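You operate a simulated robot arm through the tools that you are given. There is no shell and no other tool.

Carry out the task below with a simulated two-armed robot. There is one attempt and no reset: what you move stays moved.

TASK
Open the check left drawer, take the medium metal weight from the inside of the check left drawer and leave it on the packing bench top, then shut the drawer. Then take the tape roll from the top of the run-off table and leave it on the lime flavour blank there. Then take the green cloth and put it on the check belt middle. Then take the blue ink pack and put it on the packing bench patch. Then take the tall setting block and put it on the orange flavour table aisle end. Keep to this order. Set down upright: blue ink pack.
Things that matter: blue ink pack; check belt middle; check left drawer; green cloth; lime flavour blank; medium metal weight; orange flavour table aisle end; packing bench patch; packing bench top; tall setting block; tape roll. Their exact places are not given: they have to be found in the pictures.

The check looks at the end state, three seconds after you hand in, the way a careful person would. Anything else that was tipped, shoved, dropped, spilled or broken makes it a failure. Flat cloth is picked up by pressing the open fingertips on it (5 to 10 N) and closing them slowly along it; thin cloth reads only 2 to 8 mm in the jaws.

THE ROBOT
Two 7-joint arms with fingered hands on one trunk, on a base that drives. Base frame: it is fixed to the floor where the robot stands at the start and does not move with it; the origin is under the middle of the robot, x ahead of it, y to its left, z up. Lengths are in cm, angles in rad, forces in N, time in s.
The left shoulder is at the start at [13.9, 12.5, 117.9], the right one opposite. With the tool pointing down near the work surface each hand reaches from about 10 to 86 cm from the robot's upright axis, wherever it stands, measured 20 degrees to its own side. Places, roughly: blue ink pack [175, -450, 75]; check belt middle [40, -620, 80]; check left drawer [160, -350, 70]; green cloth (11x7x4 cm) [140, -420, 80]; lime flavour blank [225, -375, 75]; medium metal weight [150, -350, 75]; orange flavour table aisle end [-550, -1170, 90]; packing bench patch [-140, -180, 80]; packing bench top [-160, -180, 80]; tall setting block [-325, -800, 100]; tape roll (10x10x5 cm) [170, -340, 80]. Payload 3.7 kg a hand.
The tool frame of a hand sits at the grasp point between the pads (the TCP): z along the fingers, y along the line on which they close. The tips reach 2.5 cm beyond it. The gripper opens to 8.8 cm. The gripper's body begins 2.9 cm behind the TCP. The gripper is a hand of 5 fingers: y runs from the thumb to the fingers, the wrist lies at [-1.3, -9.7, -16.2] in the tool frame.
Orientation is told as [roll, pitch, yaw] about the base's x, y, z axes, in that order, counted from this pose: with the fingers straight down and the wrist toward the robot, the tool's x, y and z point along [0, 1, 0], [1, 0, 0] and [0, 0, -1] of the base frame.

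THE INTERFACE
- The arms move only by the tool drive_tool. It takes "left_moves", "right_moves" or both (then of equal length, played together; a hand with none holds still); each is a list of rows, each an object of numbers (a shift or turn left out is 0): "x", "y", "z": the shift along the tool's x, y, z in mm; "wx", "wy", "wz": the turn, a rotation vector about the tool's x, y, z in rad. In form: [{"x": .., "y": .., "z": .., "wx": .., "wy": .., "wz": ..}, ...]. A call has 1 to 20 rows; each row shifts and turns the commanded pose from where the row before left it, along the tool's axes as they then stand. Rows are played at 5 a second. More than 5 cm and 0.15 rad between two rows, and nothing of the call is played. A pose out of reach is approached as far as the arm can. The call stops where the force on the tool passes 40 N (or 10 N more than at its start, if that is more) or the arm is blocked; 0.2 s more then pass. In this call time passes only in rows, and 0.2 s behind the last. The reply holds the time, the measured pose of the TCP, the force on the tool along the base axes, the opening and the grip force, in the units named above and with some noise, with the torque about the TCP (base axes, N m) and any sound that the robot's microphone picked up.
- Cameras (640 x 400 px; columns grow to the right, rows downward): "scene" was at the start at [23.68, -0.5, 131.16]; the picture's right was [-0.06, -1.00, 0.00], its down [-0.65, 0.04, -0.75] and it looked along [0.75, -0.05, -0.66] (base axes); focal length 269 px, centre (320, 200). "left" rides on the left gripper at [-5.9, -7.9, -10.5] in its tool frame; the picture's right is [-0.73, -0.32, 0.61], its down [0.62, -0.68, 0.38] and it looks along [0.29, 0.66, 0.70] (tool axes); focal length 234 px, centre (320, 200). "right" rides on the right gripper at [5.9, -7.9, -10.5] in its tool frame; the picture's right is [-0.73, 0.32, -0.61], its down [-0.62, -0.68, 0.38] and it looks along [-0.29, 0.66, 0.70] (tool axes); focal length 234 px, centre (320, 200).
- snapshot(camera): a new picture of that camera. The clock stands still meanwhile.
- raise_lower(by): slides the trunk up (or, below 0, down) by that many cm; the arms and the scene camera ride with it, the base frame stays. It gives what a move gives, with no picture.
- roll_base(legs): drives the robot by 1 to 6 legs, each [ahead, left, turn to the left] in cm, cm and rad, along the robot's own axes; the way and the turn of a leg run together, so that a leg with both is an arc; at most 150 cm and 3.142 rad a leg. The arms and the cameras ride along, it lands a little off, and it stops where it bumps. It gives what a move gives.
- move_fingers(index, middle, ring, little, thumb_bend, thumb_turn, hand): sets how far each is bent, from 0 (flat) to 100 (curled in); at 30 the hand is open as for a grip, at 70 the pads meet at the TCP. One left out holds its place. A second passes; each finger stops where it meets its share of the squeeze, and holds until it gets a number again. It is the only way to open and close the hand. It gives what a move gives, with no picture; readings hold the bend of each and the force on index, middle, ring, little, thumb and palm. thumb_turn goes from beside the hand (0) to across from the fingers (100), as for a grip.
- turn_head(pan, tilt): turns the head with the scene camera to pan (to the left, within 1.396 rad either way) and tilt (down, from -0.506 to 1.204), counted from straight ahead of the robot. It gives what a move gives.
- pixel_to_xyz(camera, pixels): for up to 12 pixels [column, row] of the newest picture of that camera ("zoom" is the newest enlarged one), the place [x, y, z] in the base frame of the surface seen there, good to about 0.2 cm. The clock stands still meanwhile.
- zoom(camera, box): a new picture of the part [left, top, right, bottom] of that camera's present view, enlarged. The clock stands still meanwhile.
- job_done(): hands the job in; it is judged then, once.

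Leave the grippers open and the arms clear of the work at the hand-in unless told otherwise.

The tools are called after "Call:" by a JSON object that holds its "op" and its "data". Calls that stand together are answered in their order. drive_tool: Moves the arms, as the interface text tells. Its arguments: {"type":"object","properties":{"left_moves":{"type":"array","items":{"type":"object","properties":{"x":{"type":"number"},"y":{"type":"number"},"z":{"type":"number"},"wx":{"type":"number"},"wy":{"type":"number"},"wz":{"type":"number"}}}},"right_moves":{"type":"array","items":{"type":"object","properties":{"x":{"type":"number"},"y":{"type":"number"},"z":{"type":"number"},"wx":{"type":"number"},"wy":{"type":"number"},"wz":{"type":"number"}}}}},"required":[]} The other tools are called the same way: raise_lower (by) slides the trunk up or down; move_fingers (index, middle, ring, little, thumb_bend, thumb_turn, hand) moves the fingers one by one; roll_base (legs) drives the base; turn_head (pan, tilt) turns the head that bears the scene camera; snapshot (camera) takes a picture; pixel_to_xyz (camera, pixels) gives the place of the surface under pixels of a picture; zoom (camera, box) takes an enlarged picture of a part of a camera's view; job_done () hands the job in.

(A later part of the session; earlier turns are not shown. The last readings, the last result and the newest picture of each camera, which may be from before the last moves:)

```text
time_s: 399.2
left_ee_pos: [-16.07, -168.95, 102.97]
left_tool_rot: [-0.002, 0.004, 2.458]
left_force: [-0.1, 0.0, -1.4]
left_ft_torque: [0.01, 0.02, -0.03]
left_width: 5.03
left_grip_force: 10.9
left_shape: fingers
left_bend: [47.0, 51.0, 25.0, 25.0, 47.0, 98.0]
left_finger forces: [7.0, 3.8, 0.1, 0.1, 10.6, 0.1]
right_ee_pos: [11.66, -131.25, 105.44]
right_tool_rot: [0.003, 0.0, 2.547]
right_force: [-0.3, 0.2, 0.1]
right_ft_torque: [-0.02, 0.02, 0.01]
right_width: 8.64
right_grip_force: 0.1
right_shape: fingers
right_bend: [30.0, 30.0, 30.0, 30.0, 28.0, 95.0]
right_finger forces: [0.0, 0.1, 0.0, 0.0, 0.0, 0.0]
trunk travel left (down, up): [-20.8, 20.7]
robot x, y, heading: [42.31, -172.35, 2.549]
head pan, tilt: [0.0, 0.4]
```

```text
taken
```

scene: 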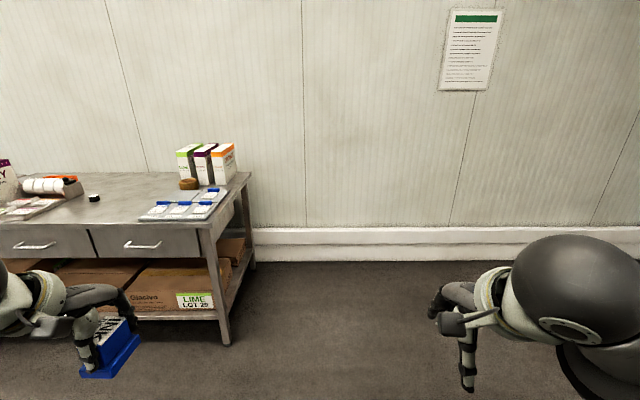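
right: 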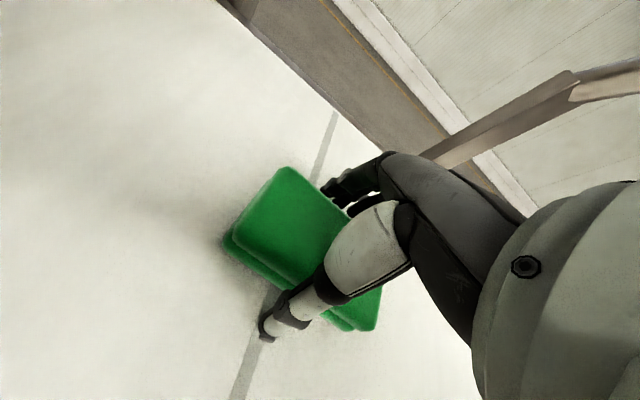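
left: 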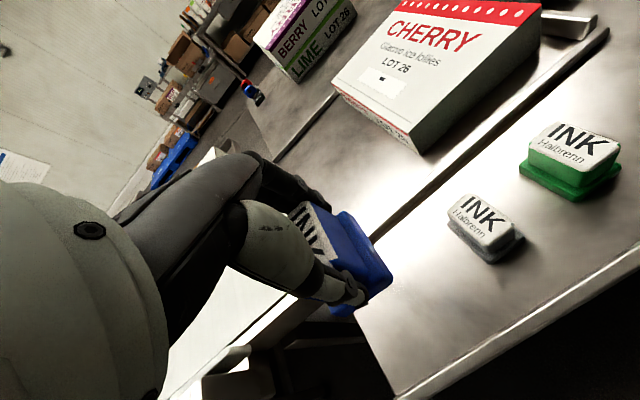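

I'm in front of the bench area. I sidestep left 70 cm and approach 58 cm, then look for the patch.

Call:
{"op": "roll_base", "data": {"legs": [[0, 0, 0.017], [0, 70, 0], [58, 0, 0]]}}

Call:
{"op": "turn_head", "data": {"pan": 0.2, "tilt": 0.7}}

Call:
{"op": "snapshot", "data": {"camera": "scene"}}

Call:
{"op": "snapshot", "data": {"camera": "left"}}

```text
time_s: 409.1
left_ee_pos: [-102.89, -197.41, 102.85]
left_tool_rot: [-0.002, 0.006, 2.476]
left_force: [-0.6, -0.7, -1.6]
left_ft_torque: [0.02, -0.01, 0.04]
left_width: 5.08
left_grip_force: 10.6
left_shape: fingers
left_bend: [47.0, 51.0, 25.0, 25.0, 47.0, 98.0]
left_finger forces: [7.0, 3.7, 0.0, 0.1, 10.7, 0.0]
right_ee_pos: [-75.69, -159.36, 105.33]
right_tool_rot: [0.001, 0.001, 2.568]
right_force: [-0.3, -0.1, 0.4]
right_ft_torque: [0.01, -0.02, 0.0]
right_width: 8.6
right_grip_force: 0.1
right_shape: fingers
right_bend: [30.0, 30.0, 30.0, 30.0, 28.0, 95.0]
right_finger forces: [0.0, 0.0, 0.0, 0.0, 0.0, 0.0]
trunk travel left (down, up): [-20.8, 20.7]
robot x, y, heading: [-43.8, -200.31, 2.571]
head pan, tilt: [0.0, 0.4]
```

```text
time_s: 409.9
left_ee_pos: [-102.79, -197.4, 103.0]
left_tool_rot: [-0.003, 0.004, 2.477]
left_force: [0.4, 0.8, -2.2]
left_ft_torque: [-0.01, -0.01, 0.0]
left_width: 5.06
left_grip_force: 10.0
left_shape: fingers
left_bend: [47.0, 51.0, 25.0, 25.0, 47.0, 98.0]
left_finger forces: [7.0, 3.8, 0.0, 0.0, 10.6, 0.0]
right_ee_pos: [-75.77, -159.35, 105.37]
right_tool_rot: [0.002, 0.0, 2.567]
right_force: [0.6, 1.0, 0.3]
right_ft_torque: [-0.03, -0.02, -0.01]
right_width: 8.64
right_grip_force: 0.2
right_shape: fingers
right_bend: [30.0, 30.0, 30.0, 30.0, 28.0, 95.0]
right_finger forces: [0.0, 0.1, 0.0, 0.0, 0.0, 0.1]
trunk travel left (down, up): [-20.8, 20.7]
robot x, y, heading: [-44.2, -199.87, 2.569]
head pan, tilt: [0.201, 0.7]
```

```text
taken
```

scene: 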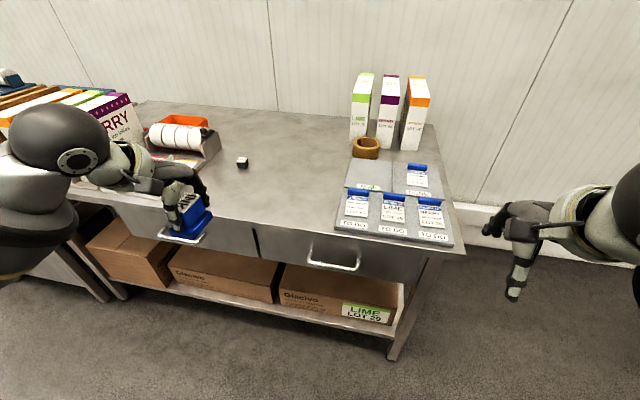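

```text
taken
```

left: 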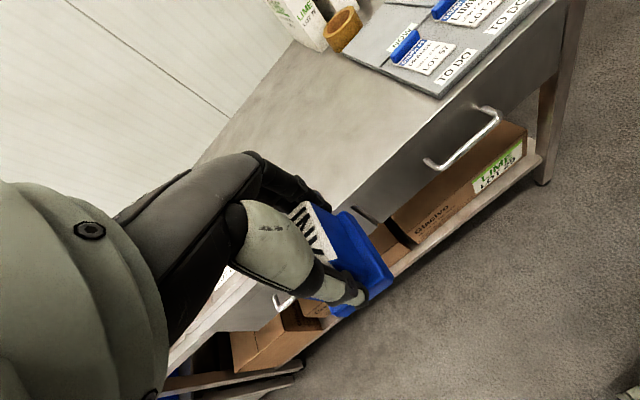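

The weight is at (242,162). I zoom on the free bench area looking for any marking.

Call:
{"op": "zoom", "data": {"camera": "scene", "box": [190, 100, 370, 230]}}

Call:
{"op": "pixel_to_xyz", "data": {"camera": "scene", "pixels": [[242, 162], [334, 225], [345, 190], [214, 150], [290, 190], [270, 160], [262, 226], [290, 130]]}}

```text
3.08 times, centred on (280, 165) of scene
```

zoom: 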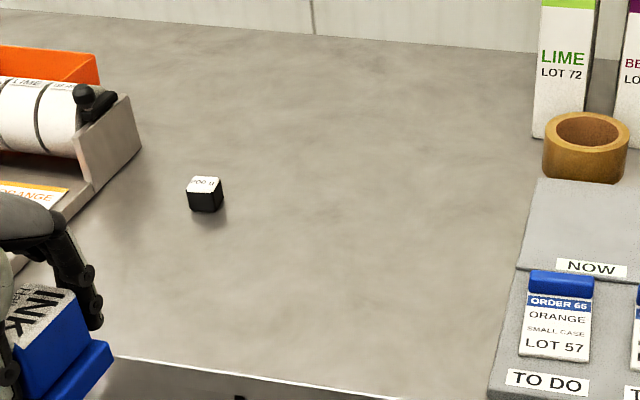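

```text
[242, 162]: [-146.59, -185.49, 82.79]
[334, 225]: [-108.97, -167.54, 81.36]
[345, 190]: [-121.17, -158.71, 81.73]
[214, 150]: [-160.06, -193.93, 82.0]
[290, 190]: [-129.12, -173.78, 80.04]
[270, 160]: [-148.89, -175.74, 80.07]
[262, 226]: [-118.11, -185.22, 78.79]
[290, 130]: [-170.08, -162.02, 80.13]
```

No marking is visible, so I aim for the rough centre of the patch, about (-137,-177), 14 cm away from the weight. I move 25 cm closer.

Call:
{"op": "roll_base", "data": {"legs": [[25, 0, 0]]}}

Call:
{"op": "snapshot", "data": {"camera": "left"}}

```text
time_s: 411.7
left_ee_pos: [-123.64, -184.1, 102.98]
left_tool_rot: [-0.003, 0.007, 2.479]
left_force: [0.5, -0.3, -2.2]
left_ft_torque: [0.01, 0.0, 0.01]
left_width: 5.08
left_grip_force: 10.9
left_shape: fingers
left_bend: [47.0, 51.0, 25.0, 25.0, 47.0, 98.0]
left_finger forces: [7.0, 3.9, 0.0, 0.0, 10.7, 0.1]
right_ee_pos: [-96.56, -146.13, 105.44]
right_tool_rot: [0.002, 0.0, 2.567]
right_force: [-0.2, -0.2, -0.8]
right_ft_torque: [0.01, 0.02, 0.04]
right_width: 8.59
right_grip_force: 0.1
right_shape: fingers
right_bend: [30.0, 30.0, 30.0, 30.0, 28.0, 95.0]
right_finger forces: [0.0, 0.1, 0.0, 0.0, 0.1, 0.0]
trunk travel left (down, up): [-20.8, 20.7]
robot x, y, heading: [-64.99, -186.92, 2.572]
head pan, tilt: [0.201, 0.7]
```

```text
taken
```

left: 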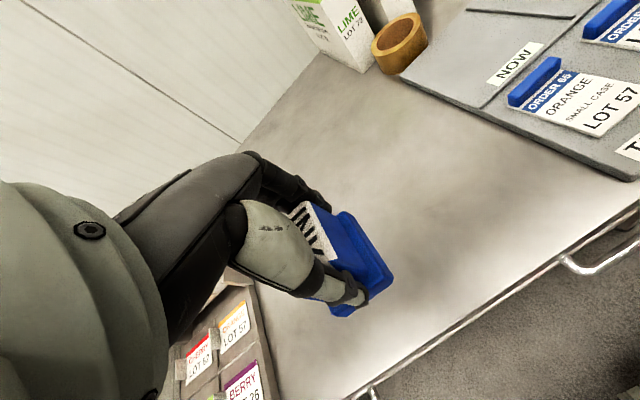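

I move 15 cm forward and 2.6 cm left, then descend 15 cm.

Call:
{"op": "drive_tool", "data": {"left_moves": [{"y": 38, "x": 6}, {"y": 38, "x": 7}, {"y": 38, "x": 7}, {"y": 35, "x": 6}, {"z": 30}, {"z": 35}, {"z": 35}, {"z": 30}, {"z": 20}]}}

Call:
{"op": "snapshot", "data": {"camera": "left"}}

Call:
{"op": "snapshot", "data": {"camera": "scene"}}

```text
time_s: 413.7
left_ee_pos: [-136.96, -176.96, 87.84]
left_tool_rot: [-0.002, 0.004, 2.476]
left_force: [0.2, -0.4, -1.2]
left_ft_torque: [0.03, 0.01, 0.05]
left_width: 5.05
left_grip_force: 10.7
left_shape: fingers
left_bend: [47.0, 51.0, 25.0, 25.0, 48.0, 98.0]
left_finger forces: [6.9, 3.7, 0.0, 0.0, 10.5, 0.1]
right_ee_pos: [-96.48, -146.18, 105.4]
right_tool_rot: [0.002, 0.001, 2.566]
right_force: [0.2, 0.0, -0.2]
right_ft_torque: [-0.02, 0.01, 0.02]
right_width: 8.61
right_grip_force: 0.1
right_shape: fingers
right_bend: [30.0, 30.0, 30.0, 30.0, 28.0, 95.0]
right_finger forces: [0.0, 0.0, 0.0, 0.0, 0.0, 0.1]
trunk travel left (down, up): [-20.8, 20.7]
robot x, y, heading: [-64.73, -186.59, 2.576]
head pan, tilt: [0.201, 0.7]
```

```text
taken
```

left: 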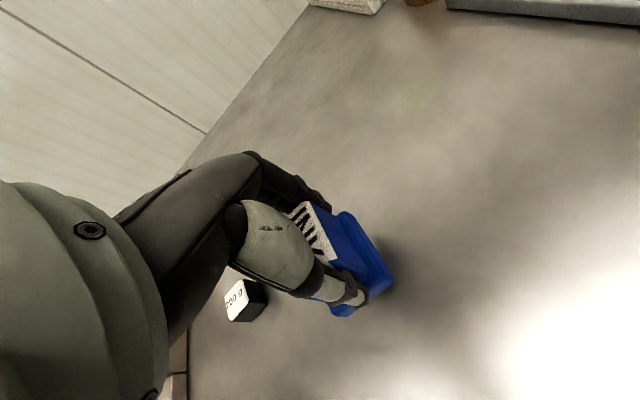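

```text
taken
```

scene: 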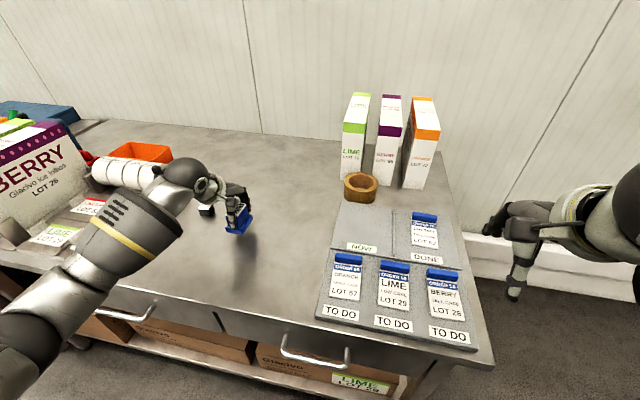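

The pack's bottom is about 2.7 cm above the bench. I lower in decreasing steps.

Call:
{"op": "drive_tool", "data": {"left_moves": [{"z": 12}, {"z": 7}, {"z": 3}, {"z": 2}]}}

Call:
{"op": "drive_tool", "data": {"left_moves": [{"z": 1.5}, {"z": 1.5}]}}

```text
time_s: 414.7
left_ee_pos: [-136.88, -177.0, 85.48]
left_tool_rot: [-0.004, 0.003, 2.475]
left_force: [0.4, -0.3, -1.7]
left_ft_torque: [0.02, -0.01, -0.01]
left_width: 5.03
left_grip_force: 10.9
left_shape: fingers
left_bend: [47.0, 51.0, 25.0, 25.0, 48.0, 98.0]
left_finger forces: [6.9, 3.7, 0.0, 0.1, 10.5, 0.1]
right_ee_pos: [-96.56, -146.13, 105.32]
right_tool_rot: [0.0, 0.0, 2.568]
right_force: [0.1, 0.3, 0.0]
right_ft_torque: [0.0, -0.01, 0.0]
right_width: 8.61
right_grip_force: 0.0
right_shape: fingers
right_bend: [30.0, 30.0, 30.0, 30.0, 28.0, 95.0]
right_finger forces: [0.1, 0.1, 0.1, 0.0, 0.0, 0.0]
trunk travel left (down, up): [-20.8, 20.7]
robot x, y, heading: [-64.77, -186.34, 2.57]
head pan, tilt: [0.201, 0.7]
```

```text
time_s: 415.3
left_ee_pos: [-136.89, -177.08, 85.12]
left_tool_rot: [-0.002, 0.004, 2.476]
left_force: [-1.0, 0.2, -2.3]
left_ft_torque: [0.01, 0.04, 0.02]
left_width: 5.06
left_grip_force: 10.3
left_shape: fingers
left_bend: [47.0, 51.0, 25.0, 25.0, 48.0, 98.0]
left_finger forces: [6.9, 3.7, 0.1, 0.0, 10.5, 0.0]
right_ee_pos: [-96.59, -146.03, 105.47]
right_tool_rot: [0.003, 0.0, 2.568]
right_force: [0.5, 0.5, -0.4]
right_ft_torque: [0.0, -0.01, -0.01]
right_width: 8.61
right_grip_force: 0.0
right_shape: fingers
right_bend: [30.0, 30.0, 30.0, 30.0, 28.0, 95.0]
right_finger forces: [0.0, 0.0, 0.0, 0.0, 0.0, 0.0]
trunk travel left (down, up): [-20.8, 20.7]
robot x, y, heading: [-64.64, -186.53, 2.573]
head pan, tilt: [0.201, 0.7]
```

No contact yet (force still about -2). I continue in 1.5 mm steps.

Call:
{"op": "drive_tool", "data": {"left_moves": [{"z": 1.5}, {"z": 1.5}]}}

Call:
{"op": "snapshot", "data": {"camera": "left"}}

```text
time_s: 415.9
left_ee_pos: [-136.81, -176.92, 84.97]
left_tool_rot: [-0.002, 0.002, 2.478]
left_force: [1.1, -0.4, 3.2]
left_ft_torque: [0.02, 0.06, 0.04]
left_width: 5.05
left_grip_force: 10.5
left_shape: fingers
left_bend: [47.0, 51.0, 25.0, 25.0, 48.0, 98.0]
left_finger forces: [6.4, 3.8, 0.0, 0.0, 11.4, 0.1]
right_ee_pos: [-96.57, -146.09, 105.46]
right_tool_rot: [0.002, -0.002, 2.567]
right_force: [-0.4, 0.7, 0.6]
right_ft_torque: [0.01, 0.02, 0.01]
right_width: 8.64
right_grip_force: 0.0
right_shape: fingers
right_bend: [30.0, 30.0, 30.0, 30.0, 28.0, 95.0]
right_finger forces: [0.1, 0.1, 0.0, 0.1, 0.0, 0.0]
trunk travel left (down, up): [-20.8, 20.7]
robot x, y, heading: [-64.61, -187.02, 2.569]
head pan, tilt: [0.201, 0.7]
```

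```text
taken
```

left: 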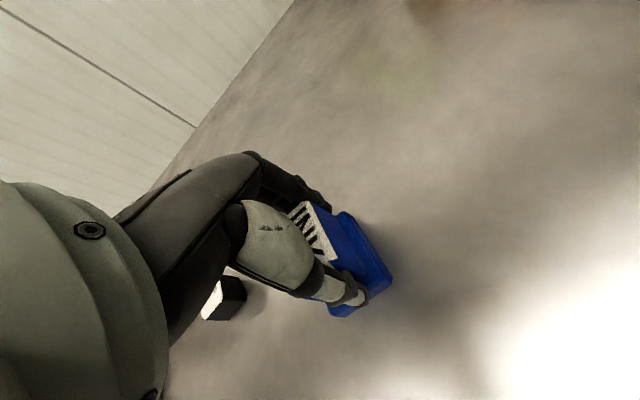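

Contact (+3 N). I release gently in two steps.

Call:
{"op": "move_fingers", "data": {"hand": "left", "index": 42, "middle": 42, "thumb_bend": 42}}

Call:
{"op": "move_fingers", "data": {"hand": "left", "index": 32, "middle": 32, "thumb_bend": 32}}

Call:
{"op": "snapshot", "data": {"camera": "left"}}

```text
time_s: 416.9
left_ee_pos: [-136.85, -177.01, 84.98]
left_tool_rot: [-0.002, 0.004, 2.476]
left_force: [0.2, -1.4, 0.7]
left_ft_torque: [-0.02, 0.0, 0.0]
left_width: 6.02
left_grip_force: 0.7
left_shape: fingers
left_bend: [42.0, 42.0, 25.0, 25.0, 42.0, 97.0]
left_finger forces: [0.2, 0.1, 0.1, 0.0, 0.8, 0.0]
right_ee_pos: [-96.42, -146.16, 105.46]
right_tool_rot: [0.002, -0.001, 2.568]
right_force: [0.2, 0.2, 0.0]
right_ft_torque: [-0.03, -0.02, -0.01]
right_width: 8.62
right_grip_force: 0.0
right_shape: fingers
right_bend: [30.0, 30.0, 30.0, 30.0, 28.0, 95.0]
right_finger forces: [0.0, 0.0, 0.1, 0.0, 0.0, 0.1]
trunk travel left (down, up): [-20.8, 20.7]
robot x, y, heading: [-64.85, -186.71, 2.572]
head pan, tilt: [0.201, 0.7]
```

```text
time_s: 417.9
left_ee_pos: [-136.92, -177.07, 84.99]
left_tool_rot: [-0.001, 0.003, 2.475]
left_force: [0.2, -0.4, -0.6]
left_ft_torque: [-0.03, 0.04, -0.02]
left_width: 8.03
left_grip_force: 0.0
left_shape: fingers
left_bend: [32.0, 32.0, 25.0, 25.0, 32.0, 96.0]
left_finger forces: [0.0, 0.1, 0.0, 0.0, 0.0, 0.0]
right_ee_pos: [-96.5, -146.03, 105.43]
right_tool_rot: [0.003, 0.0, 2.568]
right_force: [0.2, 0.9, -0.5]
right_ft_torque: [0.0, 0.03, 0.04]
right_width: 8.62
right_grip_force: 0.1
right_shape: fingers
right_bend: [30.0, 30.0, 30.0, 30.0, 28.0, 95.0]
right_finger forces: [0.0, 0.1, 0.1, 0.0, 0.1, 0.0]
trunk travel left (down, up): [-20.8, 20.7]
robot x, y, heading: [-64.34, -186.46, 2.572]
head pan, tilt: [0.201, 0.7]
```

```text
taken
```

left: 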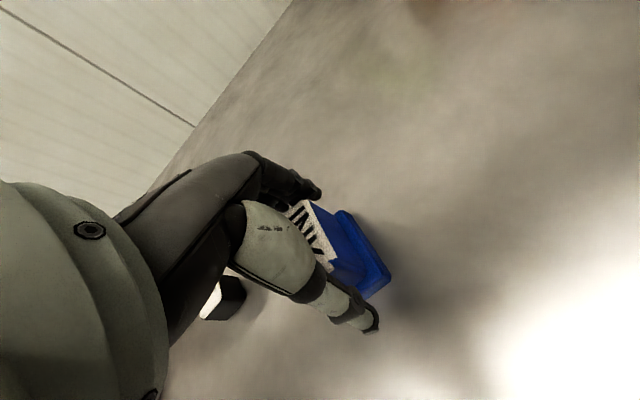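

The pack stands upright, free. I lift the hand straight up and then back.

Call:
{"op": "drive_tool", "data": {"left_moves": [{"z": -10}, {"z": -20}, {"z": -30}, {"z": -40}, {"z": -40}, {"z": -30}, {"y": -40}, {"y": -40}, {"y": -40}]}}

Call:
{"op": "snapshot", "data": {"camera": "scene"}}

```text
time_s: 419.9
left_ee_pos: [-127.39, -184.57, 102.09]
left_tool_rot: [-0.002, 0.004, 2.474]
left_force: [0.0, -0.2, 0.6]
left_ft_torque: [0.01, 0.01, 0.03]
left_width: 8.05
left_grip_force: 0.0
left_shape: fingers
left_bend: [32.0, 32.0, 25.0, 25.0, 32.0, 96.0]
left_finger forces: [0.0, 0.0, 0.0, 0.1, 0.0, 0.0]
right_ee_pos: [-96.39, -146.16, 105.53]
right_tool_rot: [0.002, -0.001, 2.567]
right_force: [-0.2, 0.1, 0.9]
right_ft_torque: [0.0, -0.04, 0.04]
right_width: 8.62
right_grip_force: 0.0
right_shape: fingers
right_bend: [30.0, 30.0, 30.0, 30.0, 28.0, 95.0]
right_finger forces: [0.1, 0.1, 0.0, 0.1, 0.1, 0.1]
trunk travel left (down, up): [-20.8, 20.7]
robot x, y, heading: [-65.06, -186.45, 2.575]
head pan, tilt: [0.201, 0.7]
```

```text
taken
```

scene: 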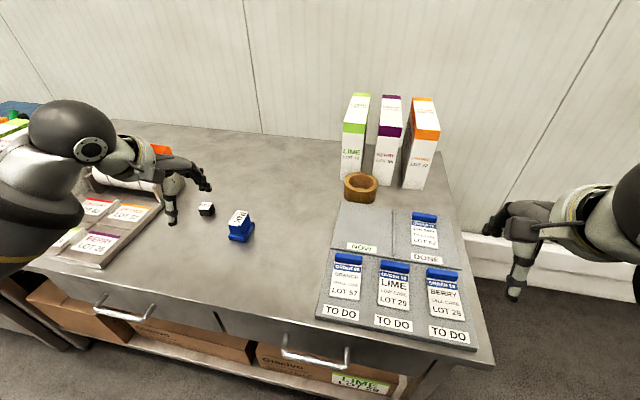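

The pack stands at (240,225), the weight at (206,209). Now for the tall setting block: I back off the bench, turn left to face down the aisle and look.

Call:
{"op": "roll_base", "data": {"legs": [[-100, 0, 0], [0, 0, 1.564]]}}

Call:
{"op": "turn_head", "data": {"pan": 0, "tilt": 0.2}}

Call:
{"op": "snapshot", "data": {"camera": "scene"}}

```text
time_s: 428.9
left_ee_pos: [18.78, -303.79, 102.0]
left_tool_rot: [-0.002, 0.004, -2.236]
left_force: [0.3, -0.2, -0.5]
left_ft_torque: [-0.01, 0.02, -0.02]
left_width: 8.03
left_grip_force: 0.0
left_shape: fingers
left_bend: [32.0, 32.0, 25.0, 25.0, 32.0, 96.0]
left_finger forces: [0.0, 0.0, 0.1, 0.1, 0.1, 0.0]
right_ee_pos: [-19.79, -272.77, 105.43]
right_tool_rot: [0.002, -0.001, -2.145]
right_force: [-0.4, -0.2, -0.5]
right_ft_torque: [-0.03, 0.01, 0.01]
right_width: 8.59
right_grip_force: 0.1
right_shape: fingers
right_bend: [30.0, 30.0, 30.0, 30.0, 28.0, 95.0]
right_finger forces: [0.0, 0.0, 0.0, 0.0, 0.1, 0.0]
trunk travel left (down, up): [-20.8, 20.7]
robot x, y, heading: [20.85, -240.97, -2.137]
head pan, tilt: [0.201, 0.7]
```

```text
time_s: 429.8
left_ee_pos: [18.57, -303.82, 101.84]
left_tool_rot: [-0.001, 0.003, -2.239]
left_force: [-1.4, 0.2, -1.0]
left_ft_torque: [0.01, 0.01, -0.01]
left_width: 8.03
left_grip_force: 0.1
left_shape: fingers
left_bend: [32.0, 32.0, 25.0, 25.0, 32.0, 96.0]
left_finger forces: [0.1, 0.1, 0.0, 0.1, 0.1, 0.1]
right_ee_pos: [-19.81, -272.71, 105.43]
right_tool_rot: [0.002, -0.001, -2.146]
right_force: [-1.0, -0.1, -0.8]
right_ft_torque: [0.02, -0.02, 0.01]
right_width: 8.62
right_grip_force: 0.0
right_shape: fingers
right_bend: [30.0, 30.0, 30.0, 30.0, 28.0, 95.0]
right_finger forces: [0.1, 0.0, 0.0, 0.0, 0.0, 0.0]
trunk travel left (down, up): [-20.8, 20.7]
robot x, y, heading: [20.48, -240.6, -2.14]
head pan, tilt: [0.0, 0.201]
```

```text
taken
```

scene: 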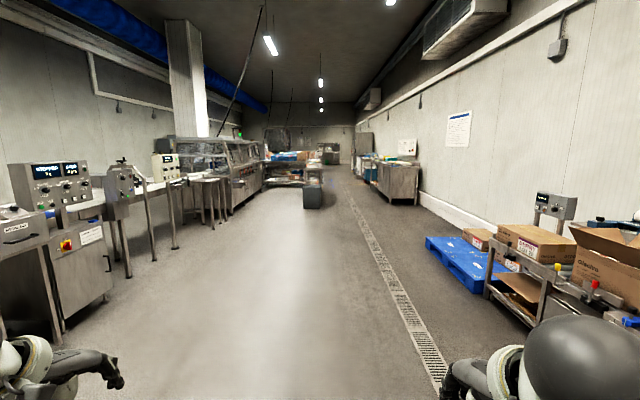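

The block should be near (314,159) in this view, at the table cluster ahead. I zoom in.

Call:
{"op": "zoom", "data": {"camera": "scene", "box": [230, 120, 430, 220]}}

Call:
{"op": "pixel_to_xyz", "data": {"camera": "scene", "pixels": [[312, 195], [312, 180], [290, 160], [305, 162], [328, 150], [395, 170], [275, 185], [300, 182], [330, 165], [460, 260], [430, 240], [350, 190]]}}

```text
3.20 times, centred on (330, 170) of scene
```

zoom: 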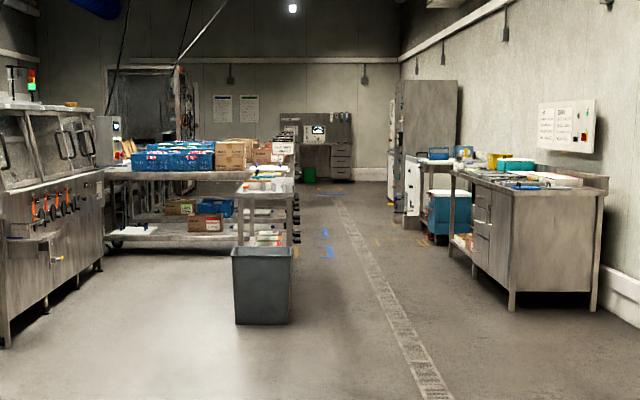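

```text
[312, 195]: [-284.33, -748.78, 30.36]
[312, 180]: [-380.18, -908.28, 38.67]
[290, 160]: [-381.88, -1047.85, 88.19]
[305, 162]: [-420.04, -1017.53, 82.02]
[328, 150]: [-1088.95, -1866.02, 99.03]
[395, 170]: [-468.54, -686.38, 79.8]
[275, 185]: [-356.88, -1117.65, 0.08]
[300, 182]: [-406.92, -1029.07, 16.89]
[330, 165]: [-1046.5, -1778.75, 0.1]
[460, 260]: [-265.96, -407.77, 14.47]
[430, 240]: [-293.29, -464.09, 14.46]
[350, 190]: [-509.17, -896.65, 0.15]
```

The aisle is clear up to a grey bin at about (-284,-749). I drive 400 cm ahead and look again.

Call:
{"op": "roll_base", "data": {"legs": [[140, 0, 0], [140, 0, 0], [120, 0, 0]]}}

Call:
{"op": "turn_head", "data": {"pan": 0, "tilt": 0.3}}

Call:
{"op": "snapshot", "data": {"camera": "scene"}}

Call:
{"op": "zoom", "data": {"camera": "scene", "box": [200, 80, 400, 205]}}

```text
time_s: 449.1
left_ee_pos: [-195.68, -641.66, 102.02]
left_tool_rot: [-0.002, 0.005, -2.235]
left_force: [1.0, -0.5, -0.5]
left_ft_torque: [0.02, 0.0, 0.0]
left_width: 8.07
left_grip_force: 0.0
left_shape: fingers
left_bend: [32.0, 32.0, 25.0, 25.0, 32.0, 96.0]
left_finger forces: [0.0, 0.1, 0.0, 0.0, 0.0, 0.1]
right_ee_pos: [-234.13, -610.64, 105.34]
right_tool_rot: [0.003, 0.0, -2.143]
right_force: [-0.1, -0.4, -0.1]
right_ft_torque: [0.03, 0.01, 0.01]
right_width: 8.61
right_grip_force: 0.0
right_shape: fingers
right_bend: [30.0, 30.0, 30.0, 30.0, 28.0, 95.0]
right_finger forces: [0.1, 0.0, 0.1, 0.0, 0.0, 0.0]
trunk travel left (down, up): [-20.8, 20.7]
robot x, y, heading: [-193.84, -578.78, -2.134]
head pan, tilt: [0.0, 0.201]
```

```text
time_s: 449.8
left_ee_pos: [-195.73, -641.6, 101.91]
left_tool_rot: [-0.001, 0.004, -2.233]
left_force: [-0.4, 0.8, 0.2]
left_ft_torque: [0.01, 0.0, -0.01]
left_width: 8.06
left_grip_force: 0.1
left_shape: fingers
left_bend: [32.0, 32.0, 25.0, 25.0, 32.0, 96.0]
left_finger forces: [0.1, 0.1, 0.1, 0.0, 0.0, 0.0]
right_ee_pos: [-234.15, -610.7, 105.42]
right_tool_rot: [0.002, 0.0, -2.142]
right_force: [-0.7, -1.4, 0.7]
right_ft_torque: [0.02, 0.01, 0.02]
right_width: 8.61
right_grip_force: 0.1
right_shape: fingers
right_bend: [30.0, 30.0, 30.0, 30.0, 28.0, 95.0]
right_finger forces: [0.1, 0.0, 0.0, 0.1, 0.0, 0.0]
trunk travel left (down, up): [-20.8, 20.7]
robot x, y, heading: [-193.94, -578.74, -2.143]
head pan, tilt: [0.0, 0.3]
```

```text
taken
```

scene: 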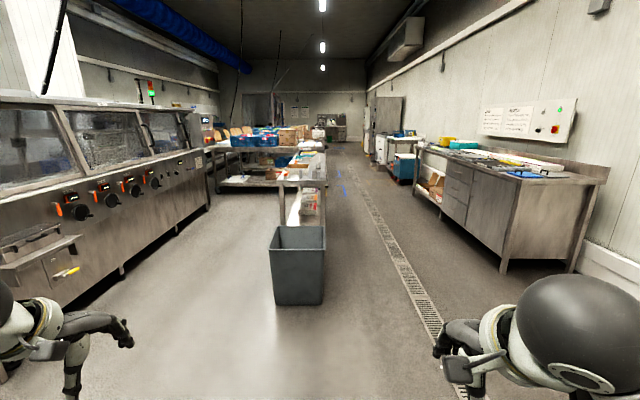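

```text
3.20 times, centred on (300, 142) of scene
```

zoom: 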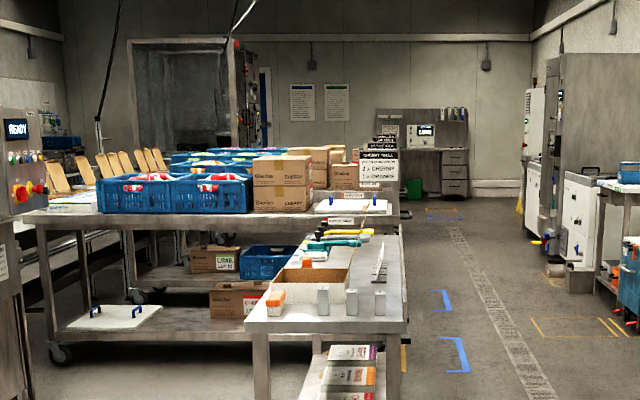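

Three metal blocks stand at the near end of a narrow bench behind the bin, at about (300,173), (310,174), (318,174). I measure them and the bench.

Call:
{"op": "pixel_to_xyz", "data": {"camera": "zoom", "pixels": [[322, 292], [351, 295], [379, 297], [322, 310], [380, 310], [250, 322], [402, 322], [395, 270], [275, 300], [300, 330]]}}

Call:
{"op": "pixel_to_xyz", "data": {"camera": "scene", "pixels": [[270, 230], [325, 228], [275, 300], [322, 302], [200, 205], [430, 180], [500, 265]]}}

```text
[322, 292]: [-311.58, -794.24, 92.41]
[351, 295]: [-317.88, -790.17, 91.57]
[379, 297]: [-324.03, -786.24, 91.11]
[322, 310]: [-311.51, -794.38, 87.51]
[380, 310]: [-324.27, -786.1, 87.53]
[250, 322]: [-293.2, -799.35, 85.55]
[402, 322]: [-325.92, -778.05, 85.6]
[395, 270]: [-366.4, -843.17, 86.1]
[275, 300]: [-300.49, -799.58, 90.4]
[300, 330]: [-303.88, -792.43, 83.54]
```

```text
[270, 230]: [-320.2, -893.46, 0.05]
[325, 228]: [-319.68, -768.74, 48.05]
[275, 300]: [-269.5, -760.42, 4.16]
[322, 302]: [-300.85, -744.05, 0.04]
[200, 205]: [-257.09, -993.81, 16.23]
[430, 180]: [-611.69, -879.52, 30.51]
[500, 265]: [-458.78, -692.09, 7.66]
```

The bench end is at l≈-830 with a bin in front; the three blocks stand in a row at l≈-835, n≈157, 164, 172. I'll approach from the aisle side. I sidestep right, go ahead 110 cm, turn left to face the bench side, and look.

Call:
{"op": "roll_base", "data": {"legs": [[0, -62, 0], [110, 0, 0], [0, 0, 1.564]]}}

Call:
{"op": "turn_head", "data": {"pan": -0.8, "tilt": 0.45}}

Call:
{"op": "snapshot", "data": {"camera": "scene"}}

```text
time_s: 464.8
left_ee_pos: [-242.84, -640.99, 102.01]
left_tool_rot: [-0.003, 0.004, -0.665]
left_force: [-0.6, -0.2, -0.2]
left_ft_torque: [-0.01, 0.01, -0.01]
left_width: 8.06
left_grip_force: 0.0
left_shape: fingers
left_bend: [32.0, 32.0, 25.0, 25.0, 32.0, 96.0]
left_finger forces: [0.1, 0.0, 0.0, 0.1, 0.0, 0.0]
right_ee_pos: [-273.92, -679.43, 105.45]
right_tool_rot: [0.001, 0.0, -0.576]
right_force: [0.1, 0.7, -0.6]
right_ft_torque: [-0.01, 0.01, 0.0]
right_width: 8.62
right_grip_force: 0.1
right_shape: fingers
right_bend: [30.0, 30.0, 30.0, 30.0, 28.0, 95.0]
right_finger forces: [0.0, 0.0, 0.0, 0.0, 0.1, 0.0]
trunk travel left (down, up): [-20.8, 20.7]
robot x, y, heading: [-305.67, -639.01, -0.569]
head pan, tilt: [0.0, 0.3]
```

```text
time_s: 465.9
left_ee_pos: [-242.79, -641.08, 102.1]
left_tool_rot: [-0.003, 0.004, -0.668]
left_force: [0.0, 0.0, 0.7]
left_ft_torque: [-0.02, -0.01, -0.04]
left_width: 8.05
left_grip_force: 0.0
left_shape: fingers
left_bend: [32.0, 32.0, 25.0, 25.0, 32.0, 96.0]
left_finger forces: [0.1, 0.0, 0.0, 0.0, 0.0, 0.1]
right_ee_pos: [-273.93, -679.4, 105.46]
right_tool_rot: [0.0, -0.001, -0.577]
right_force: [-0.3, 0.0, 0.2]
right_ft_torque: [0.04, 0.02, 0.0]
right_width: 8.58
right_grip_force: 0.1
right_shape: fingers
right_bend: [30.0, 30.0, 30.0, 30.0, 28.0, 95.0]
right_finger forces: [0.0, 0.0, 0.1, 0.1, 0.1, 0.0]
trunk travel left (down, up): [-20.8, 20.7]
robot x, y, heading: [-305.66, -639.3, -0.571]
head pan, tilt: [-0.799, 0.45]
```

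```text
taken
```

scene: 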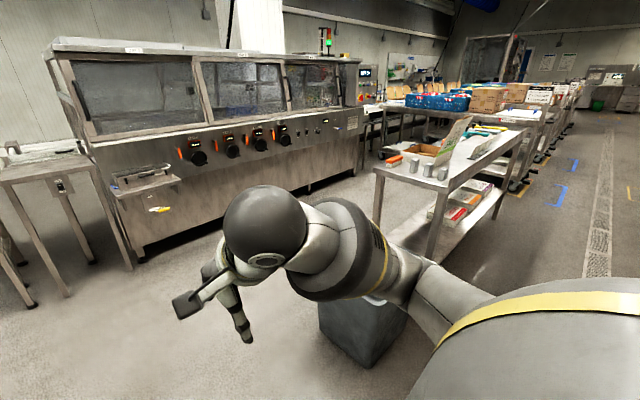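

I zoom on the blocks at (413–443,165–173).

Call:
{"op": "zoom", "data": {"camera": "scene", "box": [370, 110, 530, 215]}}

Call:
{"op": "pixel_to_xyz", "data": {"camera": "zoom", "pixels": [[170, 195], [233, 218], [288, 222], [170, 230], [235, 245], [288, 250], [20, 228], [270, 275], [420, 200], [130, 190]]}}

```text
3.81 times, centred on (450, 162) of scene
```

zoom: 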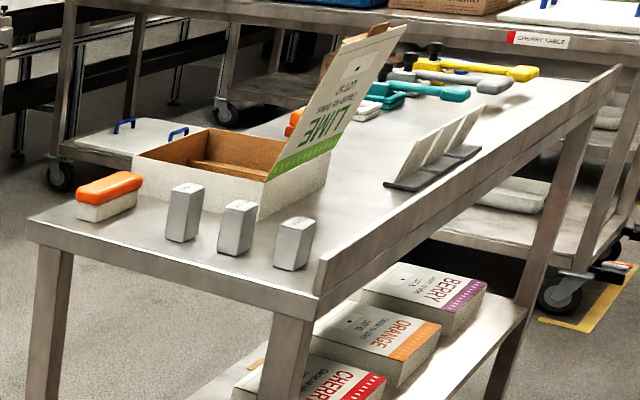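

```text
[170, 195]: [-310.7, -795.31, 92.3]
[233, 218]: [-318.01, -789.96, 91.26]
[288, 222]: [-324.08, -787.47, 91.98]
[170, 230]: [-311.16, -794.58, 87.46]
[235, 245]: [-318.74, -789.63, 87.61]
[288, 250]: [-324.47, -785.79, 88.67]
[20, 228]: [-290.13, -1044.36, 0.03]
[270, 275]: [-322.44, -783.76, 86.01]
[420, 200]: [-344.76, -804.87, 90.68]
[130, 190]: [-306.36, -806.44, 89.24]
```

The left one appears tallest. I measure the tops.

Call:
{"op": "pixel_to_xyz", "data": {"camera": "zoom", "pixels": [[188, 188], [241, 205], [298, 223], [180, 190], [200, 192], [184, 239], [237, 254], [291, 268], [305, 262], [195, 235]]}}

```text
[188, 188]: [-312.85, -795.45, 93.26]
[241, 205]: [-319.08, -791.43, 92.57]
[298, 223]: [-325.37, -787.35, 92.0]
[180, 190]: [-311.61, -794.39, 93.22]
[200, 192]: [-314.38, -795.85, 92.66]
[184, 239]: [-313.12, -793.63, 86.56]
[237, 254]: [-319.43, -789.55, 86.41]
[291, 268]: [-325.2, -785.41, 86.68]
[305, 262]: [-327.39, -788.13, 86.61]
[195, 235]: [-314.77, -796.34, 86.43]
```

The tall one is the left (A), top z 93.3, at about (-312.6,-795.2). I'll use the right hand from the aisle side. I sidestep right 115 cm and look.

Call:
{"op": "roll_base", "data": {"legs": [[0, -116, -0.005]]}}

Call:
{"op": "turn_head", "data": {"pan": -0.15, "tilt": 0.7}}

Call:
{"op": "snapshot", "data": {"camera": "scene"}}

```text
time_s: 476.4
left_ee_pos: [-305.5, -738.92, 101.91]
left_tool_rot: [-0.002, 0.002, -0.669]
left_force: [0.7, 0.6, -0.7]
left_ft_torque: [0.0, 0.02, -0.01]
left_width: 8.04
left_grip_force: 0.0
left_shape: fingers
left_bend: [32.0, 32.0, 25.0, 25.0, 32.0, 96.0]
left_finger forces: [0.1, 0.1, 0.0, 0.0, 0.0, 0.1]
right_ee_pos: [-336.66, -777.19, 105.33]
right_tool_rot: [0.003, 0.001, -0.577]
right_force: [0.0, 0.0, -0.5]
right_ft_torque: [-0.05, 0.0, 0.01]
right_width: 8.63
right_grip_force: 0.0
right_shape: fingers
right_bend: [30.0, 30.0, 30.0, 30.0, 28.0, 95.0]
right_finger forces: [0.0, 0.0, 0.0, 0.0, 0.0, 0.0]
trunk travel left (down, up): [-20.8, 20.7]
robot x, y, heading: [-368.29, -736.85, -0.569]
head pan, tilt: [-0.799, 0.45]
```

```text
time_s: 477.4
left_ee_pos: [-305.51, -738.88, 102.05]
left_tool_rot: [-0.002, 0.002, -0.668]
left_force: [0.1, 0.0, -0.5]
left_ft_torque: [0.01, 0.02, -0.01]
left_width: 8.04
left_grip_force: 0.1
left_shape: fingers
left_bend: [32.0, 32.0, 25.0, 25.0, 32.0, 96.0]
left_finger forces: [0.0, 0.0, 0.1, 0.1, 0.0, 0.1]
right_ee_pos: [-336.79, -777.17, 105.46]
right_tool_rot: [0.001, 0.002, -0.577]
right_force: [-0.1, -0.4, -0.1]
right_ft_torque: [0.01, 0.0, 0.01]
right_width: 8.6
right_grip_force: 0.1
right_shape: fingers
right_bend: [30.0, 30.0, 30.0, 30.0, 28.0, 95.0]
right_finger forces: [0.1, 0.0, 0.0, 0.0, 0.0, 0.0]
trunk travel left (down, up): [-20.8, 20.7]
robot x, y, heading: [-368.64, -736.62, -0.575]
head pan, tilt: [-0.15, 0.7]
```

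```text
taken
```

scene: 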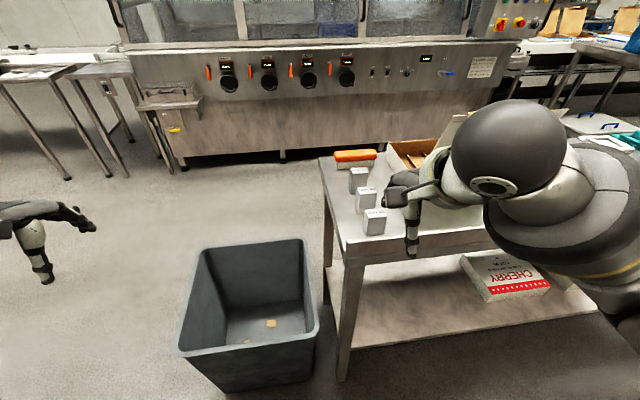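

The blocks are at (359,180), (366,198), (375,222). I zoom in and measure.

Call:
{"op": "zoom", "data": {"camera": "scene", "box": [310, 130, 450, 260]}}

Call:
{"op": "pixel_to_xyz", "data": {"camera": "scene", "pixels": [[357, 171], [365, 190], [374, 213], [359, 185], [366, 203], [375, 228], [345, 156], [338, 165], [370, 165], [395, 160], [345, 240], [322, 165]]}}

```text
3.08 times, centred on (380, 195) of scene
```

zoom: 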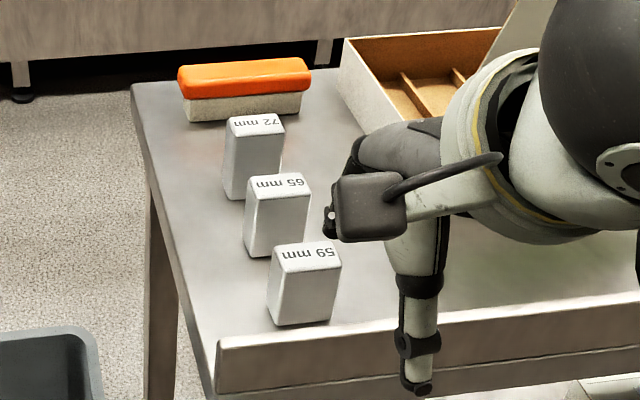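

```text
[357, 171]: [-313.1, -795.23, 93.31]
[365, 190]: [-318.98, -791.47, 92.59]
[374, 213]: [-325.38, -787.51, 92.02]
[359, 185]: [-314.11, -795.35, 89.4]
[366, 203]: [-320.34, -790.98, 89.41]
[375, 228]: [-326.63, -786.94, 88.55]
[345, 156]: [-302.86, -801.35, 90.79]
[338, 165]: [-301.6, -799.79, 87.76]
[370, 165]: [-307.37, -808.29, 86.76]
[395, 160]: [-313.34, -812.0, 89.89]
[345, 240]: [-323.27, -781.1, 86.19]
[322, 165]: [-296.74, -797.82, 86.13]
```

The blocks are labelled 72, 65 and 59 mm; the tall one is the 72 mm. I measure its corners and the eraser's near edge.

Call:
{"op": "pixel_to_xyz", "data": {"camera": "zoom", "pixels": [[231, 117], [276, 115], [282, 132], [236, 135], [257, 125], [190, 118], [210, 119], [300, 110], [230, 196], [275, 200], [250, 180], [306, 178]]}}

```text
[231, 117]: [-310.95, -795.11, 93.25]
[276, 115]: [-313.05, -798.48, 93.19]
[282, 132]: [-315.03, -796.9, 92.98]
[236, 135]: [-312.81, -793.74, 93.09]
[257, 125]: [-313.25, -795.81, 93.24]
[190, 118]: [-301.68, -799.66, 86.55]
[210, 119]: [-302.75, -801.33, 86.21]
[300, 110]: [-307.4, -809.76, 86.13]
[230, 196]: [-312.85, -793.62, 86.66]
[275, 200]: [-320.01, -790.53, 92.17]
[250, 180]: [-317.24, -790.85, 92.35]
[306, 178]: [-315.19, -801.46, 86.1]
```

Tall block: centre ≈ (-313,-796), 2.6 cm thick along my closing direction, 4.2 wide. I set the right hand's opening to about 5.5 cm, move the base 12 cm ahead, and check.

Call:
{"op": "roll_base", "data": {"legs": [[12, 0, 0]]}}

Call:
{"op": "move_fingers", "data": {"hand": "right", "index": 43, "middle": 43, "ring": 40, "little": 40, "thumb_bend": 43, "thumb_turn": 98}}

```text
time_s: 478.6
left_ee_pos: [-295.4, -745.36, 101.97]
left_tool_rot: [-0.002, 0.006, -0.671]
left_force: [0.6, 0.1, -0.6]
left_ft_torque: [-0.01, 0.0, 0.0]
left_width: 8.07
left_grip_force: 0.1
left_shape: fingers
left_bend: [32.0, 32.0, 25.0, 25.0, 32.0, 96.0]
left_finger forces: [0.0, 0.1, 0.0, 0.1, 0.0, 0.1]
right_ee_pos: [-326.75, -783.62, 105.35]
right_tool_rot: [0.001, 0.0, -0.581]
right_force: [-0.2, 0.3, -1.5]
right_ft_torque: [0.01, 0.01, 0.01]
right_width: 8.59
right_grip_force: 0.2
right_shape: fingers
right_bend: [30.0, 30.0, 30.0, 30.0, 28.0, 95.0]
right_finger forces: [0.0, 0.1, 0.0, 0.0, 0.0, 0.0]
trunk travel left (down, up): [-20.8, 20.7]
robot x, y, heading: [-358.16, -742.8, -0.576]
head pan, tilt: [-0.15, 0.7]
```

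```text
time_s: 479.6
left_ee_pos: [-295.62, -745.33, 101.92]
left_tool_rot: [-0.001, 0.003, -0.67]
left_force: [0.3, -0.4, 0.1]
left_ft_torque: [0.01, -0.05, 0.02]
left_width: 8.04
left_grip_force: 0.0
left_shape: fingers
left_bend: [32.0, 32.0, 25.0, 25.0, 32.0, 96.0]
left_finger forces: [0.0, 0.1, 0.1, 0.1, 0.0, 0.1]
right_ee_pos: [-326.78, -783.69, 105.45]
right_tool_rot: [0.002, 0.001, -0.581]
right_force: [0.5, -0.4, -0.2]
right_ft_torque: [0.02, 0.0, -0.03]
right_width: 5.75
right_grip_force: 0.1
right_shape: fingers
right_bend: [43.0, 43.0, 40.0, 40.0, 43.0, 97.0]
right_finger forces: [0.0, 0.0, 0.1, 0.1, 0.1, 0.1]
trunk travel left (down, up): [-20.8, 20.7]
robot x, y, heading: [-358.5, -742.77, -0.575]
head pan, tilt: [-0.15, 0.7]
```

I move the right hand 18.3 cm forward and 2.8 cm right, above the tall block.

Call:
{"op": "drive_tool", "data": {"right_moves": [{"y": 36.6, "x": -5.6}, {"y": 36.6, "x": -5.6}, {"y": 36.6, "x": -5.6}, {"y": 36.6, "x": -5.6}, {"y": 36.6, "x": -5.6}]}}

Call:
{"op": "snapshot", "data": {"camera": "right"}}

Call:
{"op": "snapshot", "data": {"camera": "scene"}}

```text
time_s: 480.8
left_ee_pos: [-295.74, -745.23, 101.99]
left_tool_rot: [-0.003, 0.005, -0.669]
left_force: [-0.5, -0.1, -0.1]
left_ft_torque: [0.0, 0.02, 0.0]
left_width: 8.06
left_grip_force: 0.2
left_shape: fingers
left_bend: [32.0, 32.0, 25.0, 25.0, 32.0, 96.0]
left_finger forces: [0.0, 0.0, 0.1, 0.1, 0.0, 0.1]
right_ee_pos: [-312.85, -796.12, 105.36]
right_tool_rot: [0.001, -0.001, -0.576]
right_force: [-0.3, -0.2, 0.0]
right_ft_torque: [0.02, -0.04, 0.01]
right_width: 5.77
right_grip_force: 0.1
right_shape: fingers
right_bend: [43.0, 43.0, 40.0, 40.0, 43.0, 97.0]
right_finger forces: [0.0, 0.0, 0.0, 0.0, 0.0, 0.0]
trunk travel left (down, up): [-20.8, 20.7]
robot x, y, heading: [-358.35, -742.79, -0.574]
head pan, tilt: [-0.15, 0.7]
```

```text
taken
```

right: 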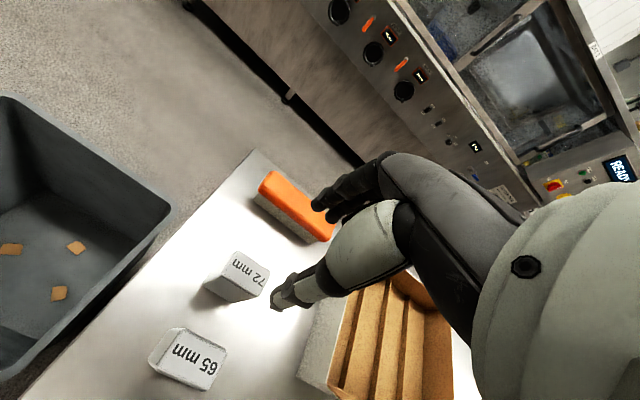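

```text
taken
```

scene: 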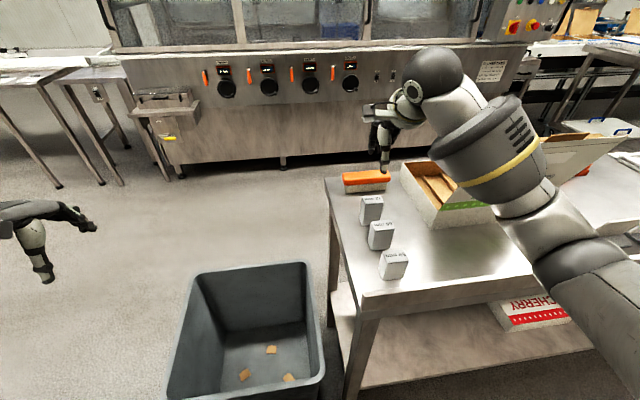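

I verify the block's position with the right camera.

Call:
{"op": "pixel_to_xyz", "data": {"camera": "right", "pixels": [[238, 254], [267, 273], [258, 288], [228, 268], [247, 270]]}}

Call:
{"op": "zoom", "data": {"camera": "right", "box": [180, 220, 340, 340]}}

```text
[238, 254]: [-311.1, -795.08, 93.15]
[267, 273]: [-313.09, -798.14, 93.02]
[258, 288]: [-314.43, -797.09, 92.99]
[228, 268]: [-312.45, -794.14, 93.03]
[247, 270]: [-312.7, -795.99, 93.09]
```

```text
3.33 times, centred on (260, 280) of right
```

zoom: 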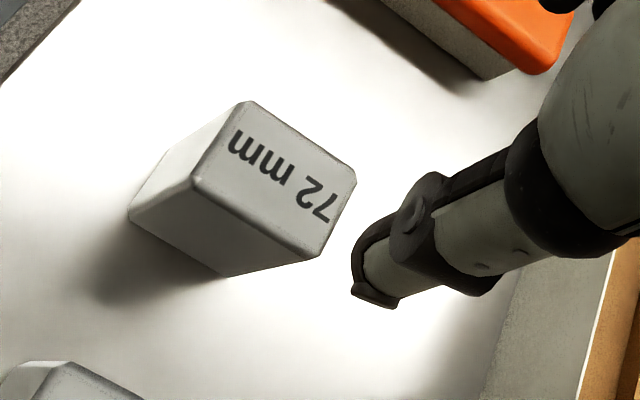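

Centred exactly. I descend 14.6 cm so the pads hold the block's upper-middle.

Call:
{"op": "drive_tool", "data": {"right_moves": [{"z": 35}, {"z": 35}, {"z": 30}, {"z": 20}, {"z": 15}, {"z": 11}]}}

Call:
{"op": "snapshot", "data": {"camera": "right"}}

Call:
{"op": "snapshot", "data": {"camera": "scene"}}

```text
time_s: 482.2
left_ee_pos: [-295.65, -745.35, 101.96]
left_tool_rot: [-0.002, 0.001, -0.671]
left_force: [-0.5, 0.1, 0.2]
left_ft_torque: [0.04, -0.01, -0.01]
left_width: 8.06
left_grip_force: 0.0
left_shape: fingers
left_bend: [32.0, 32.0, 25.0, 25.0, 32.0, 96.0]
left_finger forces: [0.0, 0.0, 0.1, 0.0, 0.1, 0.0]
right_ee_pos: [-312.98, -796.04, 90.81]
right_tool_rot: [0.003, -0.001, -0.579]
right_force: [-0.4, -0.3, -0.4]
right_ft_torque: [0.0, 0.03, 0.01]
right_width: 5.75
right_grip_force: 0.0
right_shape: fingers
right_bend: [43.0, 43.0, 40.0, 40.0, 43.0, 97.0]
right_finger forces: [0.1, 0.0, 0.1, 0.0, 0.0, 0.0]
trunk travel left (down, up): [-20.8, 20.7]
robot x, y, heading: [-358.38, -742.71, -0.575]
head pan, tilt: [-0.15, 0.7]
```

```text
taken
```

right: 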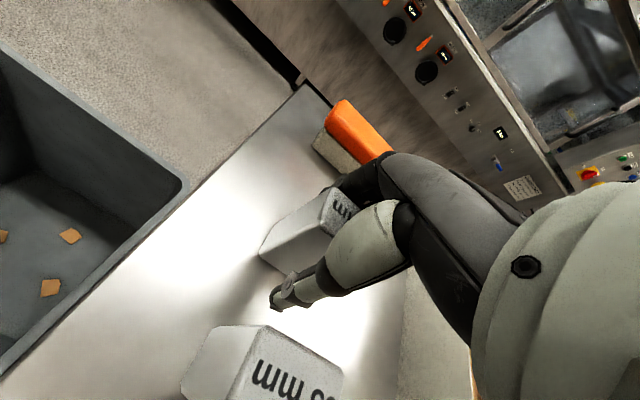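

```text
taken
```

scene: 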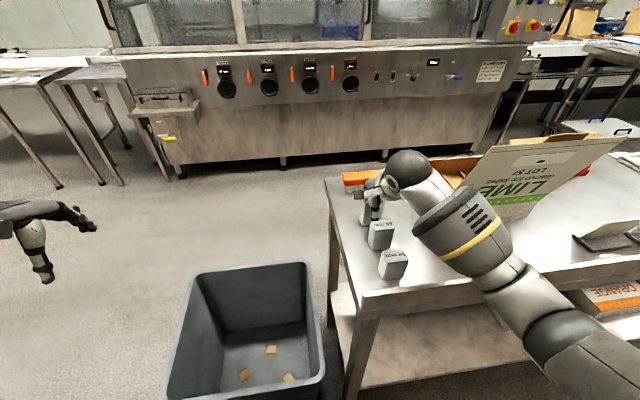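

The block is between thumb and fingers. Before closing I check the forearm's distance to the LIME lid.

Call:
{"op": "pixel_to_xyz", "data": {"camera": "scene", "pixels": [[470, 250], [440, 210], [500, 275], [415, 170], [505, 205], [540, 170], [600, 150], [495, 185], [455, 170], [520, 290]]}}

```text
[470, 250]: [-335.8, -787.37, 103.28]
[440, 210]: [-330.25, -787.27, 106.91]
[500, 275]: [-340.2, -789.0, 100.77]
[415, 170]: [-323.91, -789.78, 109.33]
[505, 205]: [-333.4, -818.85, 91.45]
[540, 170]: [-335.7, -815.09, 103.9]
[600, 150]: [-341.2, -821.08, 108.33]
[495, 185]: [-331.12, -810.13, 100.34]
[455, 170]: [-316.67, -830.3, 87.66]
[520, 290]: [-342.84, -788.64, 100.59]
```

The lid is at least 15 cm away from the forearm. I close index, middle and thumb on the block.

Call:
{"op": "move_fingers", "data": {"hand": "right", "index": 58, "middle": 58, "thumb_bend": 58}}

Call:
{"op": "move_fingers", "data": {"hand": "right", "index": 66, "middle": 66, "thumb_bend": 66}}

Call:
{"op": "snapshot", "data": {"camera": "right"}}

```text
time_s: 483.2
left_ee_pos: [-295.5, -745.35, 101.95]
left_tool_rot: [-0.003, 0.002, -0.67]
left_force: [-0.6, 0.3, 1.0]
left_ft_torque: [0.04, 0.02, 0.01]
left_width: 8.06
left_grip_force: 0.0
left_shape: fingers
left_bend: [32.0, 32.0, 25.0, 25.0, 32.0, 96.0]
left_finger forces: [0.0, 0.0, 0.0, 0.1, 0.0, 0.0]
right_ee_pos: [-312.94, -795.98, 90.84]
right_tool_rot: [0.001, 0.0, -0.58]
right_force: [1.0, -0.1, -0.9]
right_ft_torque: [0.0, 0.0, 0.01]
right_width: 2.71
right_grip_force: 0.2
right_shape: fingers
right_bend: [56.0, 56.0, 40.0, 40.0, 57.0, 99.0]
right_finger forces: [0.2, 0.3, 0.0, 0.1, 0.1, 0.0]
trunk travel left (down, up): [-20.8, 20.7]
robot x, y, heading: [-358.39, -743.23, -0.567]
head pan, tilt: [-0.15, 0.7]
```

```text
time_s: 484.2
left_ee_pos: [-295.66, -745.35, 102.01]
left_tool_rot: [-0.002, 0.003, -0.671]
left_force: [0.0, -0.2, 0.3]
left_ft_torque: [0.0, -0.02, 0.01]
left_width: 8.09
left_grip_force: 0.0
left_shape: fingers
left_bend: [32.0, 32.0, 25.0, 25.0, 32.0, 96.0]
left_finger forces: [0.0, 0.0, 0.1, 0.0, 0.1, 0.0]
right_ee_pos: [-313.04, -796.01, 90.8]
right_tool_rot: [0.003, 0.0, -0.579]
right_force: [0.3, -0.2, -0.2]
right_ft_torque: [-0.01, -0.01, -0.02]
right_width: 2.36
right_grip_force: 6.8
right_shape: fingers
right_bend: [60.0, 61.0, 40.0, 40.0, 58.0, 99.0]
right_finger forces: [3.6, 3.6, 0.0, 0.1, 6.5, 0.0]
trunk travel left (down, up): [-20.8, 20.7]
robot x, y, heading: [-358.46, -742.84, -0.574]
head pan, tilt: [-0.15, 0.7]
```

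```text
taken
```

right: 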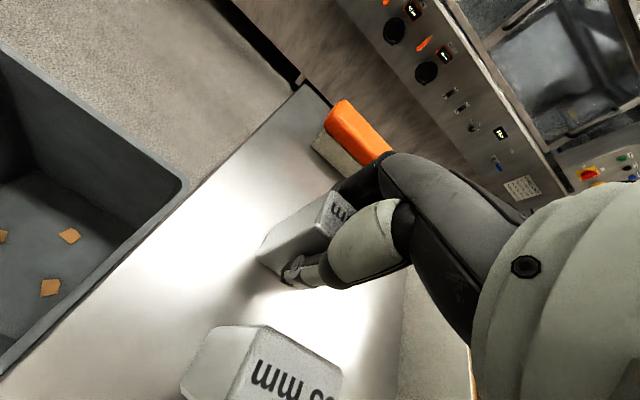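

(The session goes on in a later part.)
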